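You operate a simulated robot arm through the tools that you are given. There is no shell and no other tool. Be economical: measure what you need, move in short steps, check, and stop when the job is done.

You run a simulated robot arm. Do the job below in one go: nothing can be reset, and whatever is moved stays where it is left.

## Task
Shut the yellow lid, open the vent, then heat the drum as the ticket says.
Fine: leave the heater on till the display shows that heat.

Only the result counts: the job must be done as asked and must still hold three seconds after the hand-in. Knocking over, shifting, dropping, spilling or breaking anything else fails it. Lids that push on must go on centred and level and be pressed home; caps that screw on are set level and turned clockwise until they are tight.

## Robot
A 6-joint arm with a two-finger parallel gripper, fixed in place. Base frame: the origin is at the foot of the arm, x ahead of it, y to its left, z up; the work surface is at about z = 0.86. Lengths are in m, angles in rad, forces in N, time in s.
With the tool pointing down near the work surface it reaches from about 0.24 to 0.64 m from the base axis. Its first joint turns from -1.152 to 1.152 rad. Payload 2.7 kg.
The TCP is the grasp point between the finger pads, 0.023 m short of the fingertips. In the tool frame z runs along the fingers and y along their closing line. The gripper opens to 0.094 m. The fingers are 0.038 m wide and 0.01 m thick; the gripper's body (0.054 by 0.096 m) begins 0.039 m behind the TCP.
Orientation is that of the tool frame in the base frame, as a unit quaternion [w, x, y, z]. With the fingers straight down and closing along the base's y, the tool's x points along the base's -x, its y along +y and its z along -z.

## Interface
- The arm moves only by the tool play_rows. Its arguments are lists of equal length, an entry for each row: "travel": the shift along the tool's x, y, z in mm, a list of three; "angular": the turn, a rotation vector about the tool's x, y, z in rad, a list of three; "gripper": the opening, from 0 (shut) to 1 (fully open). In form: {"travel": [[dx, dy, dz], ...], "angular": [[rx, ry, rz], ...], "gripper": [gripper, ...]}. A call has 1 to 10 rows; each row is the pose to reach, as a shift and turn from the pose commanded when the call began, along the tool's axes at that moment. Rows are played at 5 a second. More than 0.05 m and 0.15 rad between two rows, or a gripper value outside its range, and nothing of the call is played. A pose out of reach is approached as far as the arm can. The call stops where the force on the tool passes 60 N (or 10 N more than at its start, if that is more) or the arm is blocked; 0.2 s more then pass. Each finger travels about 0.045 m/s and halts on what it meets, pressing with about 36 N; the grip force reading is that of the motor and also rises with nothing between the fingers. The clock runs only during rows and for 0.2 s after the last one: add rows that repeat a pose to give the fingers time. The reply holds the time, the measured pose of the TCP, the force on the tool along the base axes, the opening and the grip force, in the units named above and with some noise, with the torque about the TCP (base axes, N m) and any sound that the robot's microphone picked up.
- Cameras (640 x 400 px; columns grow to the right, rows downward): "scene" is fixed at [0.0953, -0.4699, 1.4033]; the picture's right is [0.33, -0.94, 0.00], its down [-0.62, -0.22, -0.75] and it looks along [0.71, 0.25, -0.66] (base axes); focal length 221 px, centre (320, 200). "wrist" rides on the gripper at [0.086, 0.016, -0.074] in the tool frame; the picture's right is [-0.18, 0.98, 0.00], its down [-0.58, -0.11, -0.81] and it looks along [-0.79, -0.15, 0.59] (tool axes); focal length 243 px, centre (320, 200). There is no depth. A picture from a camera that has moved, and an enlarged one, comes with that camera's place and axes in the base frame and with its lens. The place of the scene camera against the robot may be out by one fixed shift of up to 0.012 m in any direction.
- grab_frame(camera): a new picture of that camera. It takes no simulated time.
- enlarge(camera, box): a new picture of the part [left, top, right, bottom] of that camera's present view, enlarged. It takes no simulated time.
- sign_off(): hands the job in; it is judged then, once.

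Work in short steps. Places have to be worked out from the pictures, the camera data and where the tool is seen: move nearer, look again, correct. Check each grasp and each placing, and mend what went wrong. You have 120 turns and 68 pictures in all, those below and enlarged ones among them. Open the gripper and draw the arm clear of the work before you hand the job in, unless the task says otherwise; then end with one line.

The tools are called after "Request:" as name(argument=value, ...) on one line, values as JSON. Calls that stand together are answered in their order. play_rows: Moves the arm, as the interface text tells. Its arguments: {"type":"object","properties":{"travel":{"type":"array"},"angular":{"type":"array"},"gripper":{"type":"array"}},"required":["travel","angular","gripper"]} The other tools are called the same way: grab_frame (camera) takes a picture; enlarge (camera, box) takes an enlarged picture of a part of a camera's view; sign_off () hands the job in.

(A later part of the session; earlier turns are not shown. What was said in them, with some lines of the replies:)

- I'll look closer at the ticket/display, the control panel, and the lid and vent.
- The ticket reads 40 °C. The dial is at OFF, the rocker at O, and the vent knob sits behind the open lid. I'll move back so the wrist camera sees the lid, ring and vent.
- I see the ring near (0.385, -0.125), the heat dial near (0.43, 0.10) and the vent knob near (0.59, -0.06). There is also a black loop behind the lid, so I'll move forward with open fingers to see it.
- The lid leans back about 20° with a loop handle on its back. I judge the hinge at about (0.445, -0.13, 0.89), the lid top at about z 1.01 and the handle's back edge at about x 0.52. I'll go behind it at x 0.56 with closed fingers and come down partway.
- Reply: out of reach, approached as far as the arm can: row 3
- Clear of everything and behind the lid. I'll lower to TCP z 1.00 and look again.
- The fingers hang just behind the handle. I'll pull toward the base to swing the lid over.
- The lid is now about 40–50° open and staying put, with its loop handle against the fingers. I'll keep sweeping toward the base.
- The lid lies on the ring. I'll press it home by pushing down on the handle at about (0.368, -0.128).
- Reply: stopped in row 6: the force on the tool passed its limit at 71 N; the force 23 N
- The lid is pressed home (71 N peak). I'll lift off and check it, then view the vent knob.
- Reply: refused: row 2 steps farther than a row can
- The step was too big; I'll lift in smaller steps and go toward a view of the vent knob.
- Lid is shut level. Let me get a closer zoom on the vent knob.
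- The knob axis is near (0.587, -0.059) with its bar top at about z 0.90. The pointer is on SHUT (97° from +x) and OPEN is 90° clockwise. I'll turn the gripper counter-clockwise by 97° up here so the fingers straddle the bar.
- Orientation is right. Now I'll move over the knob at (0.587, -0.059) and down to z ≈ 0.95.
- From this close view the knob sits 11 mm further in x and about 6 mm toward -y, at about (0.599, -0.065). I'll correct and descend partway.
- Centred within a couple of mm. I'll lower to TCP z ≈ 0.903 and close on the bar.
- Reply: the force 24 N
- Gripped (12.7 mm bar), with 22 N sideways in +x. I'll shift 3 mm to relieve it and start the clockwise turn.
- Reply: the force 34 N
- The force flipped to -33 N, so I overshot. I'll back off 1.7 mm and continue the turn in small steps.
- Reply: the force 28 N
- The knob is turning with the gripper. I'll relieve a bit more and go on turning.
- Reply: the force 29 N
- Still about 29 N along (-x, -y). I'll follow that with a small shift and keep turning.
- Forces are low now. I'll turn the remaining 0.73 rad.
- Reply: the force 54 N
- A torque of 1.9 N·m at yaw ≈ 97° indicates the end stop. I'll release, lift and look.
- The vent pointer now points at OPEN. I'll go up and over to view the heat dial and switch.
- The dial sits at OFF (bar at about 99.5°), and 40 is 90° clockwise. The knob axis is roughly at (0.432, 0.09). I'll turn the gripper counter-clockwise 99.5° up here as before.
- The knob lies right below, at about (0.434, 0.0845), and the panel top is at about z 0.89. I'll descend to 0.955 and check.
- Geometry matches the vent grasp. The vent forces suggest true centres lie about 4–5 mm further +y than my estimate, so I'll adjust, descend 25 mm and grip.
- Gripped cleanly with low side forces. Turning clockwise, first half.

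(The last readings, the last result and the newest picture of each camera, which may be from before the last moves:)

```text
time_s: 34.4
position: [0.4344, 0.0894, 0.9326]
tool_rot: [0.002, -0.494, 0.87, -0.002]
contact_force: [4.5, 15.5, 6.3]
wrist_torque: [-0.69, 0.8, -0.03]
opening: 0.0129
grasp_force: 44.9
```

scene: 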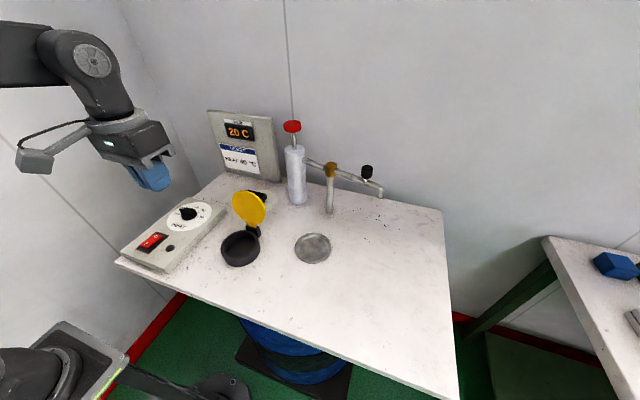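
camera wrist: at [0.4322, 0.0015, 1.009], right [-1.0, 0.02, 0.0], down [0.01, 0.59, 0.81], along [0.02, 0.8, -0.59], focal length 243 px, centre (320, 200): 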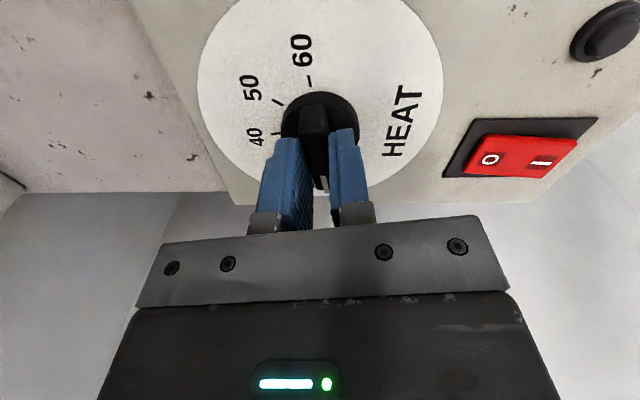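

Turned 40° with modest forces. I'll finish the remaining 0.865 rad.

Request:
play_rows(travel=[[0, 0, 0], [0, 0, 0], [0, 0, 0], [0, 0, 0], [0, 0, 0], [0, 0, 0], [0, 0, 0], [0, 0, 0]], angular=[[0, 0, 0.14], [0, 0, 0.28], [0, 0, 0.42], [0, 0, 0.56], [0, 0, 0.7], [0, 0, 0.8], [0, 0, 0.865], [0, 0, 0.865]], gripper=[0.05, 0.05, 0.05, 0.05, 0.05, 0.05, 0.05, 0.05])

```text
time_s: 36.2
position: [0.4356, 0.0909, 0.9334]
tool_rot: [0.003, -0.084, 0.996, 0.0]
contact_force: [3.5, 23.9, 9.5]
wrist_torque: [0.51, 0.21, 0.02]
opening: 0.0128
grasp_force: 44.9
```

Yaw is at about 99.6° as planned. I'll release, lift and view the dial.

Request:
play_rows(travel=[[0, 0, 0], [0, 0, 0], [0, 0, -40], [0, 0, -80], [30, 0, -120], [30, 0, -160], [30, 0, -160]], angular=[[0, 0, 0], [0, 0, 0], [0, 0, 0], [0, 0, 0], [0, 0, 0.08], [0, 0, 0.165], [0, 0, 0.165]], gripper=[0.3, 0.6, 0.6, 0.6, 0.6, 0.6, 0.6])

Request:
enlarge(camera="wrist", box=[240, 0, 400, 100])

Request:
enlarge(camera="scene", box=[120, 190, 232, 270])

```text
time_s: 37.8
position: [0.4039, 0.0835, 1.0935]
tool_rot: [0.002, -0.001, 1.0, 0.0]
contact_force: [-0.6, 0.0, -0.5]
wrist_torque: [0.01, 0.02, 0.02]
opening: 0.0562
grasp_force: 0.1
```

```text
4.00 times, centred on (320, 50) of wrist
camera zoom: at [0.3156, 0.0983, 1.1681], right [0.18, 0.98, 0.0], down [0.58, -0.1, 0.81], along [0.8, -0.15, -0.59], focal length 970 px, centre (320, 800)
```

zoom: 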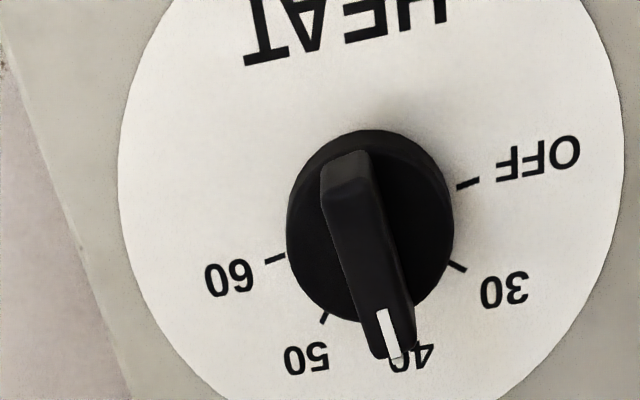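

```text
5.00 times, centred on (176, 230) of scene
camera zoom: at [0.0953, -0.4699, 1.4033], right [0.33, -0.94, 0.0], down [-0.62, -0.22, -0.75], along [0.71, 0.25, -0.66], focal length 1104 px, centre (1040, 50)
```

zoom: 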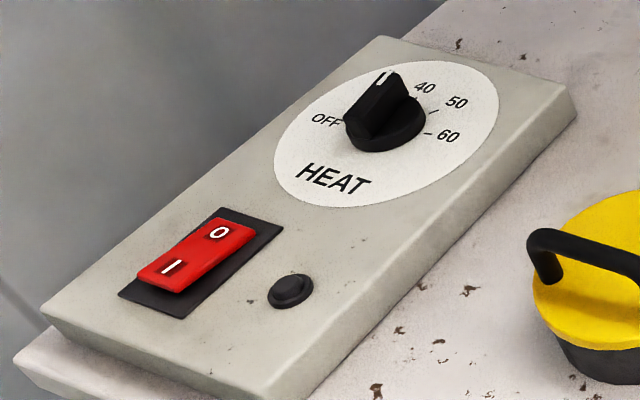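

The pointer sits on 40. Now I'll move back to view the switch, closing the fingers.

Request:
play_rows(travel=[[40, 0, 0], [80, 10, 0], [120, 20, 0], [120, 20, 0], [120, 20, 0]], angular=[[0, 0, 0], [0, 0, 0], [0, 0, 0], [0, 0, 0], [0, 0, 0]], gripper=[0.3, 0, 0, 0, 0])

Request:
grab_frame(camera="wrist")

Request:
enlarge(camera="wrist", box=[260, 0, 420, 100])

```text
time_s: 39.0
position: [0.2842, 0.1017, 1.0925]
tool_rot: [0.002, -0.002, 1.0, -0.001]
contact_force: [-0.4, 1.1, -0.3]
wrist_torque: [-0.03, -0.02, 0.04]
opening: 0.0
grasp_force: 36.5
```

```text
25 pictures are left
camera wrist: at [0.1963, 0.1176, 1.1682], right [0.18, 0.98, 0.0], down [0.58, -0.1, 0.81], along [0.8, -0.15, -0.59], focal length 243 px, centre (320, 200)
```

wrist: 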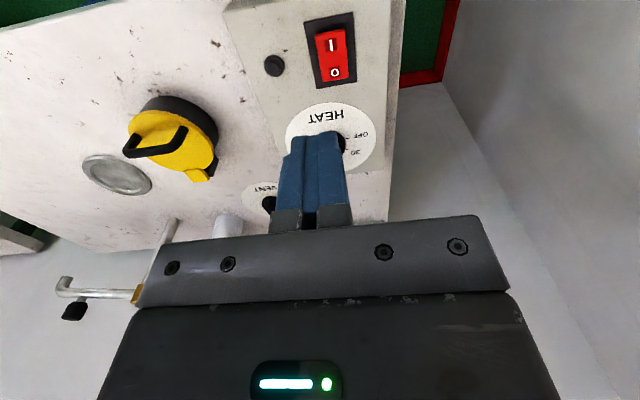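

```text
4.00 times, centred on (340, 50) of wrist
camera zoom: at [0.1963, 0.1176, 1.1682], right [0.18, 0.98, 0.0], down [0.58, -0.1, 0.81], along [0.8, -0.15, -0.59], focal length 970 px, centre (240, 800)
```

zoom: 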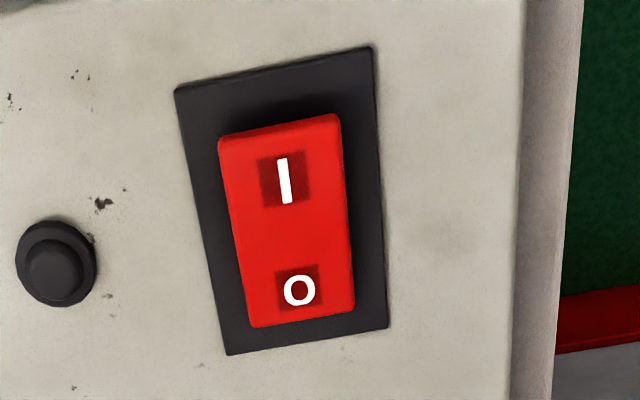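

The rocker's I end is raised (O pressed), with I near (0.299, 0.108). I'll come down above its outer half at x 0.288.

Request:
play_rows(travel=[[-4, 6, 40], [-4, 6, 80], [-4, 6, 120], [-4, 6, 145], [-4, 6, 145]], angular=[[0, 0, 0], [0, 0, 0], [0, 0, 0], [0, 0, 0], [0, 0, 0]], gripper=[0, 0, 0, 0, 0])

Request:
grab_frame(camera="wrist")

Request:
enlarge(camera="scene", box=[100, 190, 212, 270])

```text
time_s: 40.2
position: [0.2892, 0.1082, 0.948]
tool_rot: [0.001, -0.002, 1.0, -0.001]
contact_force: [-0.3, 0.1, -0.2]
wrist_torque: [0.03, 0.04, -0.04]
opening: 0.0
grasp_force: 36.1
```

```text
23 pictures are left
camera wrist: at [0.2017, 0.1235, 1.0227], right [0.18, 0.98, 0.0], down [0.58, -0.1, 0.81], along [0.8, -0.15, -0.59], focal length 243 px, centre (320, 200)
```

wrist: 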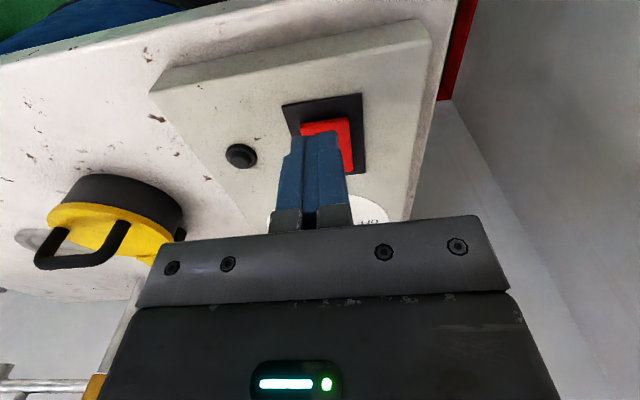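

```text
5.00 times, centred on (156, 230) of scene
camera zoom: at [0.0953, -0.4699, 1.4033], right [0.33, -0.94, 0.0], down [-0.62, -0.22, -0.75], along [0.71, 0.25, -0.66], focal length 1104 px, centre (1140, 50)
```

zoom: 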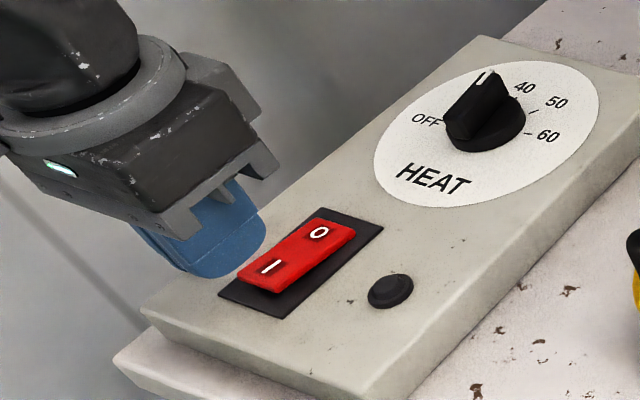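

The landing point is at the I end of the rocker. I'll nudge 4 mm in and press down in small steps.

Request:
play_rows(travel=[[-4, 3, 0], [-4, 3, 10], [-4, 3, 15], [-4, 3, 18], [-4, 3, 21], [-4, 3, 24], [-4, 3, 27], [-4, 3, 30], [-4, 3, 32]], angular=[[0, 0, 0], [0, 0, 0], [0, 0, 0], [0, 0, 0], [0, 0, 0], [0, 0, 0], [0, 0, 0], [0, 0, 0], [0, 0, 0]], gripper=[0, 0, 0, 0, 0, 0, 0, 0, 0])

Request:
enlarge(camera="scene", box=[100, 190, 212, 270])

```text
time_s: 41.9
position: [0.2927, 0.1138, 0.9223]
tool_rot: [0.002, -0.003, 1.0, 0.0]
contact_force: [-7.0, -1.1, 13.2]
wrist_torque: [-0.02, -0.1, -0.04]
opening: 0.0
grasp_force: 36.0
heard: click
stopped in row 8: the force on the tool passed its limit at 73 N (the readings are from after the stop); the commanded pose is now the measured one
```

```text
5.00 times, centred on (156, 230) of scene
camera zoom: at [0.0951, -0.4699, 1.4033], right [0.33, -0.94, 0.0], down [-0.62, -0.22, -0.76], along [0.71, 0.25, -0.66], focal length 1104 px, centre (1140, 50)
```

zoom: 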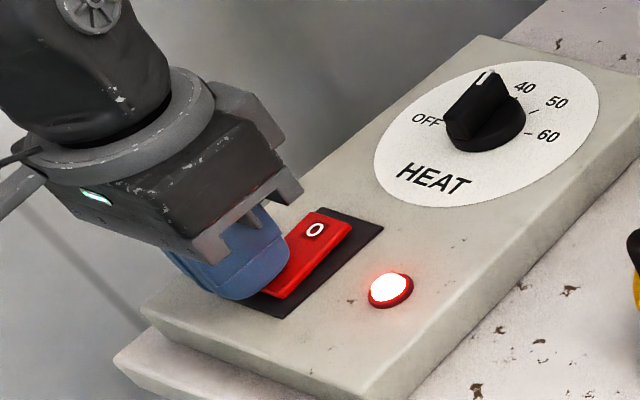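

Click heard and the lamp is lit: the heater is on. I'll lift clear and watch the display.

Request:
play_rows(travel=[[0, 0, -40], [0, 0, -80], [0, 0, -120], [0, 0, -160], [0, 0, -160], [0, 0, -160], [0, 0, -160], [0, 0, -160]], angular=[[0, 0, 0], [0, 0, 0], [0, 0, 0], [0, 0, 0], [0, 0, 0], [0, 0, 0], [0, 0, 0], [0, 0, 0]], gripper=[0, 0, 0, 0, 0, 0, 0, 0])

Request:
enlarge(camera="scene", box=[110, 100, 302, 220])

```text
time_s: 43.7
position: [0.2918, 0.1135, 1.0813]
tool_rot: [0.004, -0.002, 1.0, -0.001]
contact_force: [0.5, -0.2, -0.4]
wrist_torque: [0.0, 0.0, 0.01]
opening: 0.0001
grasp_force: 36.0
```

```text
3.33 times, centred on (206, 160) of scene
camera zoom: at [0.0953, -0.4699, 1.4033], right [0.33, -0.94, 0.0], down [-0.62, -0.22, -0.75], along [0.71, 0.25, -0.66], focal length 736 px, centre (700, 333)
```

zoom: 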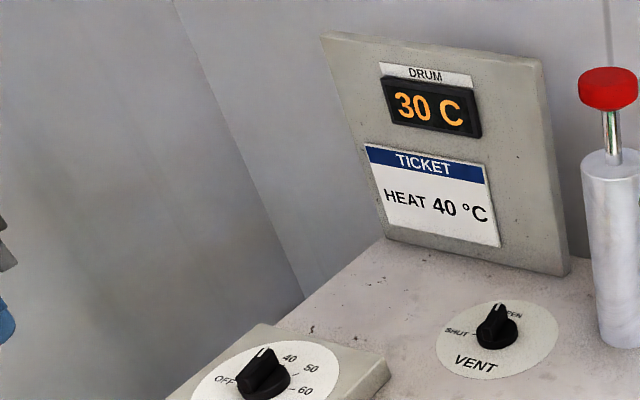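

The display is already at 30 °C. I'll wait about 2 s, opening the gripper meanwhile.

Request:
play_rows(travel=[[0, 0, 0], [0, 0, 0], [0, 0, 0], [0, 0, 0], [0, 0, 0], [0, 0, 0], [0, 0, 0], [0, 0, 0], [0, 0, 0], [0, 0, 0]], angular=[[0, 0, 0], [0, 0, 0], [0, 0, 0], [0, 0, 0], [0, 0, 0], [0, 0, 0], [0, 0, 0], [0, 0, 0], [0, 0, 0], [0, 0, 0]], gripper=[0.3, 0.5, 0.5, 0.5, 0.5, 0.5, 0.5, 0.5, 0.5, 0.5])

Request:
enlarge(camera="scene", box=[110, 100, 302, 220])

```text
time_s: 45.9
position: [0.2923, 0.1136, 1.0797]
tool_rot: [0.004, -0.003, 1.0, 0.0]
contact_force: [0.6, -0.2, 0.0]
wrist_torque: [0.04, 0.0, -0.01]
opening: 0.0469
grasp_force: 0.1
```

```text
3.33 times, centred on (206, 160) of scene
camera zoom: at [0.0953, -0.4699, 1.4033], right [0.33, -0.94, 0.0], down [-0.62, -0.22, -0.75], along [0.71, 0.25, -0.66], focal length 736 px, centre (700, 333)
```

zoom: 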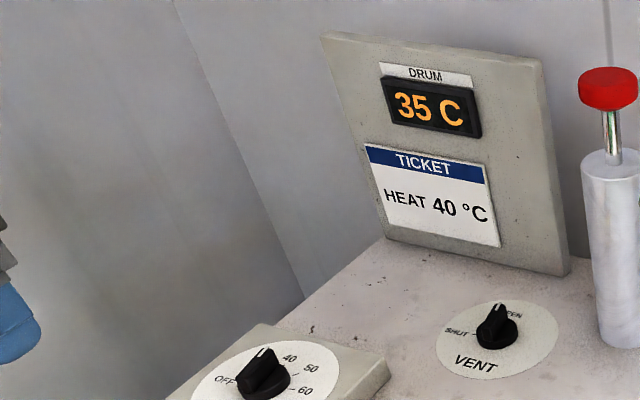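

35 °C and slowing. I'll wait another 2.2 s.

Request:
play_rows(travel=[[0, 0, 0], [0, 0, 0], [0, 0, 0], [0, 0, 0], [0, 0, 0], [0, 0, 0], [0, 0, 0], [0, 0, 0], [0, 0, 0], [0, 0, 0]], angular=[[0, 0, 0], [0, 0, 0], [0, 0, 0], [0, 0, 0], [0, 0, 0], [0, 0, 0], [0, 0, 0], [0, 0, 0], [0, 0, 0], [0, 0, 0]], gripper=[0.5, 0.5, 0.5, 0.5, 0.5, 0.5, 0.5, 0.5, 0.5, 0.5])

Request:
enlarge(camera="scene", box=[110, 100, 302, 220])

```text
time_s: 48.1
position: [0.2926, 0.1139, 1.0805]
tool_rot: [0.003, -0.004, 1.0, -0.001]
contact_force: [0.2, 0.0, 0.4]
wrist_torque: [0.02, -0.03, 0.02]
opening: 0.0469
grasp_force: 0.0
```

```text
3.33 times, centred on (206, 160) of scene
camera zoom: at [0.0953, -0.4699, 1.4033], right [0.33, -0.94, 0.0], down [-0.62, -0.22, -0.75], along [0.71, 0.25, -0.66], focal length 736 px, centre (700, 333)
```

zoom: 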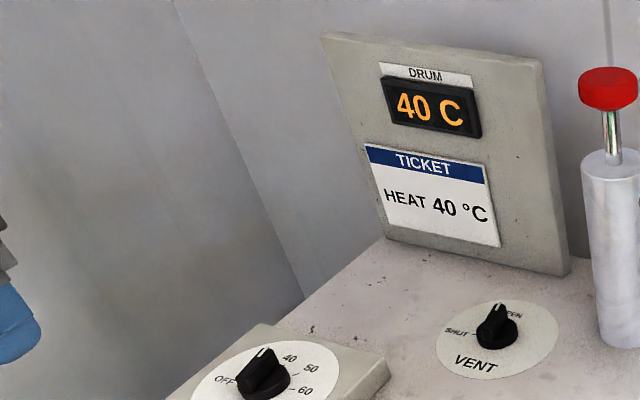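

It shows 40 °C. I'll wait another 1.6 s to see whether the thermostat holds it.

Request:
play_rows(travel=[[0, 0, 0], [0, 0, 0], [0, 0, 0], [0, 0, 0], [0, 0, 0], [0, 0, 0], [0, 0, 0]], angular=[[0, 0, 0], [0, 0, 0], [0, 0, 0], [0, 0, 0], [0, 0, 0], [0, 0, 0], [0, 0, 0]], gripper=[0.6, 0.6, 0.6, 0.6, 0.6, 0.6, 0.6])

Request:
grab_frame(camera="scene")

Request:
enlarge(camera="scene", box=[110, 110, 302, 230])

Request:
enlarge(camera="scene", box=[120, 170, 312, 290])

```text
time_s: 49.7
position: [0.2922, 0.1133, 1.08]
tool_rot: [0.003, -0.003, 1.0, -0.001]
contact_force: [0.4, -0.1, 0.2]
wrist_torque: [-0.05, -0.03, 0.0]
opening: 0.0564
grasp_force: 0.1
```

```text
17 pictures are left
```

scene: 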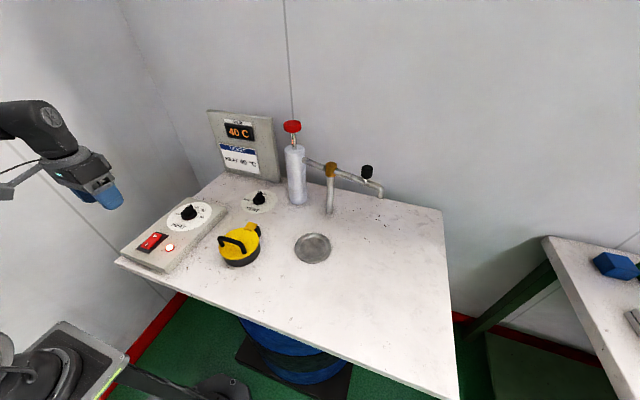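

```text
3.33 times, centred on (206, 170) of scene
camera zoom: at [0.0953, -0.4699, 1.4033], right [0.33, -0.94, 0.0], down [-0.62, -0.22, -0.75], along [0.71, 0.25, -0.66], focal length 736 px, centre (700, 300)
```

zoom: 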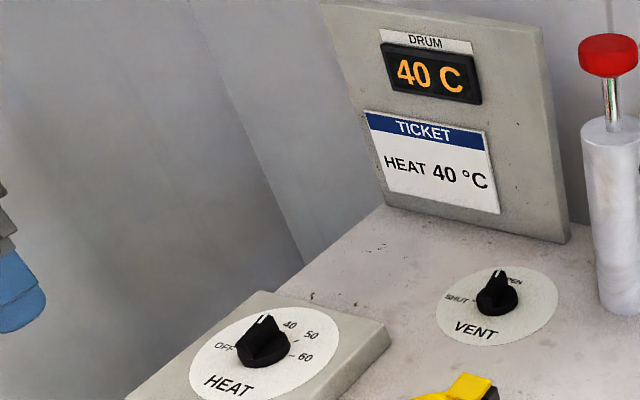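

```text
3.33 times, centred on (216, 230) of scene
camera zoom: at [0.0953, -0.4699, 1.4033], right [0.33, -0.94, 0.0], down [-0.62, -0.22, -0.75], along [0.71, 0.25, -0.66], focal length 736 px, centre (667, 100)
```

zoom: 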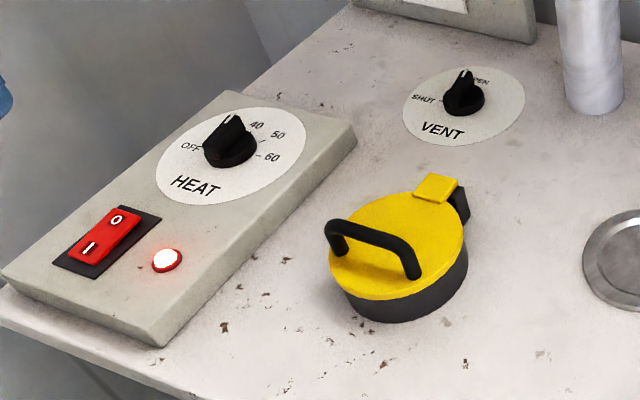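

The display holds at 40 °C, the lid is shut, the vent is at OPEN, and the arm is clear with the gripper open. Handing in.

Request:
sign_off()

```text
The job is handed in.
```

The yellow lid is shut and pressed home, the vent is at OPEN, and the drum has reached the ticket's 40 °C; the display held there, and I left the heater on with its dial at 40.
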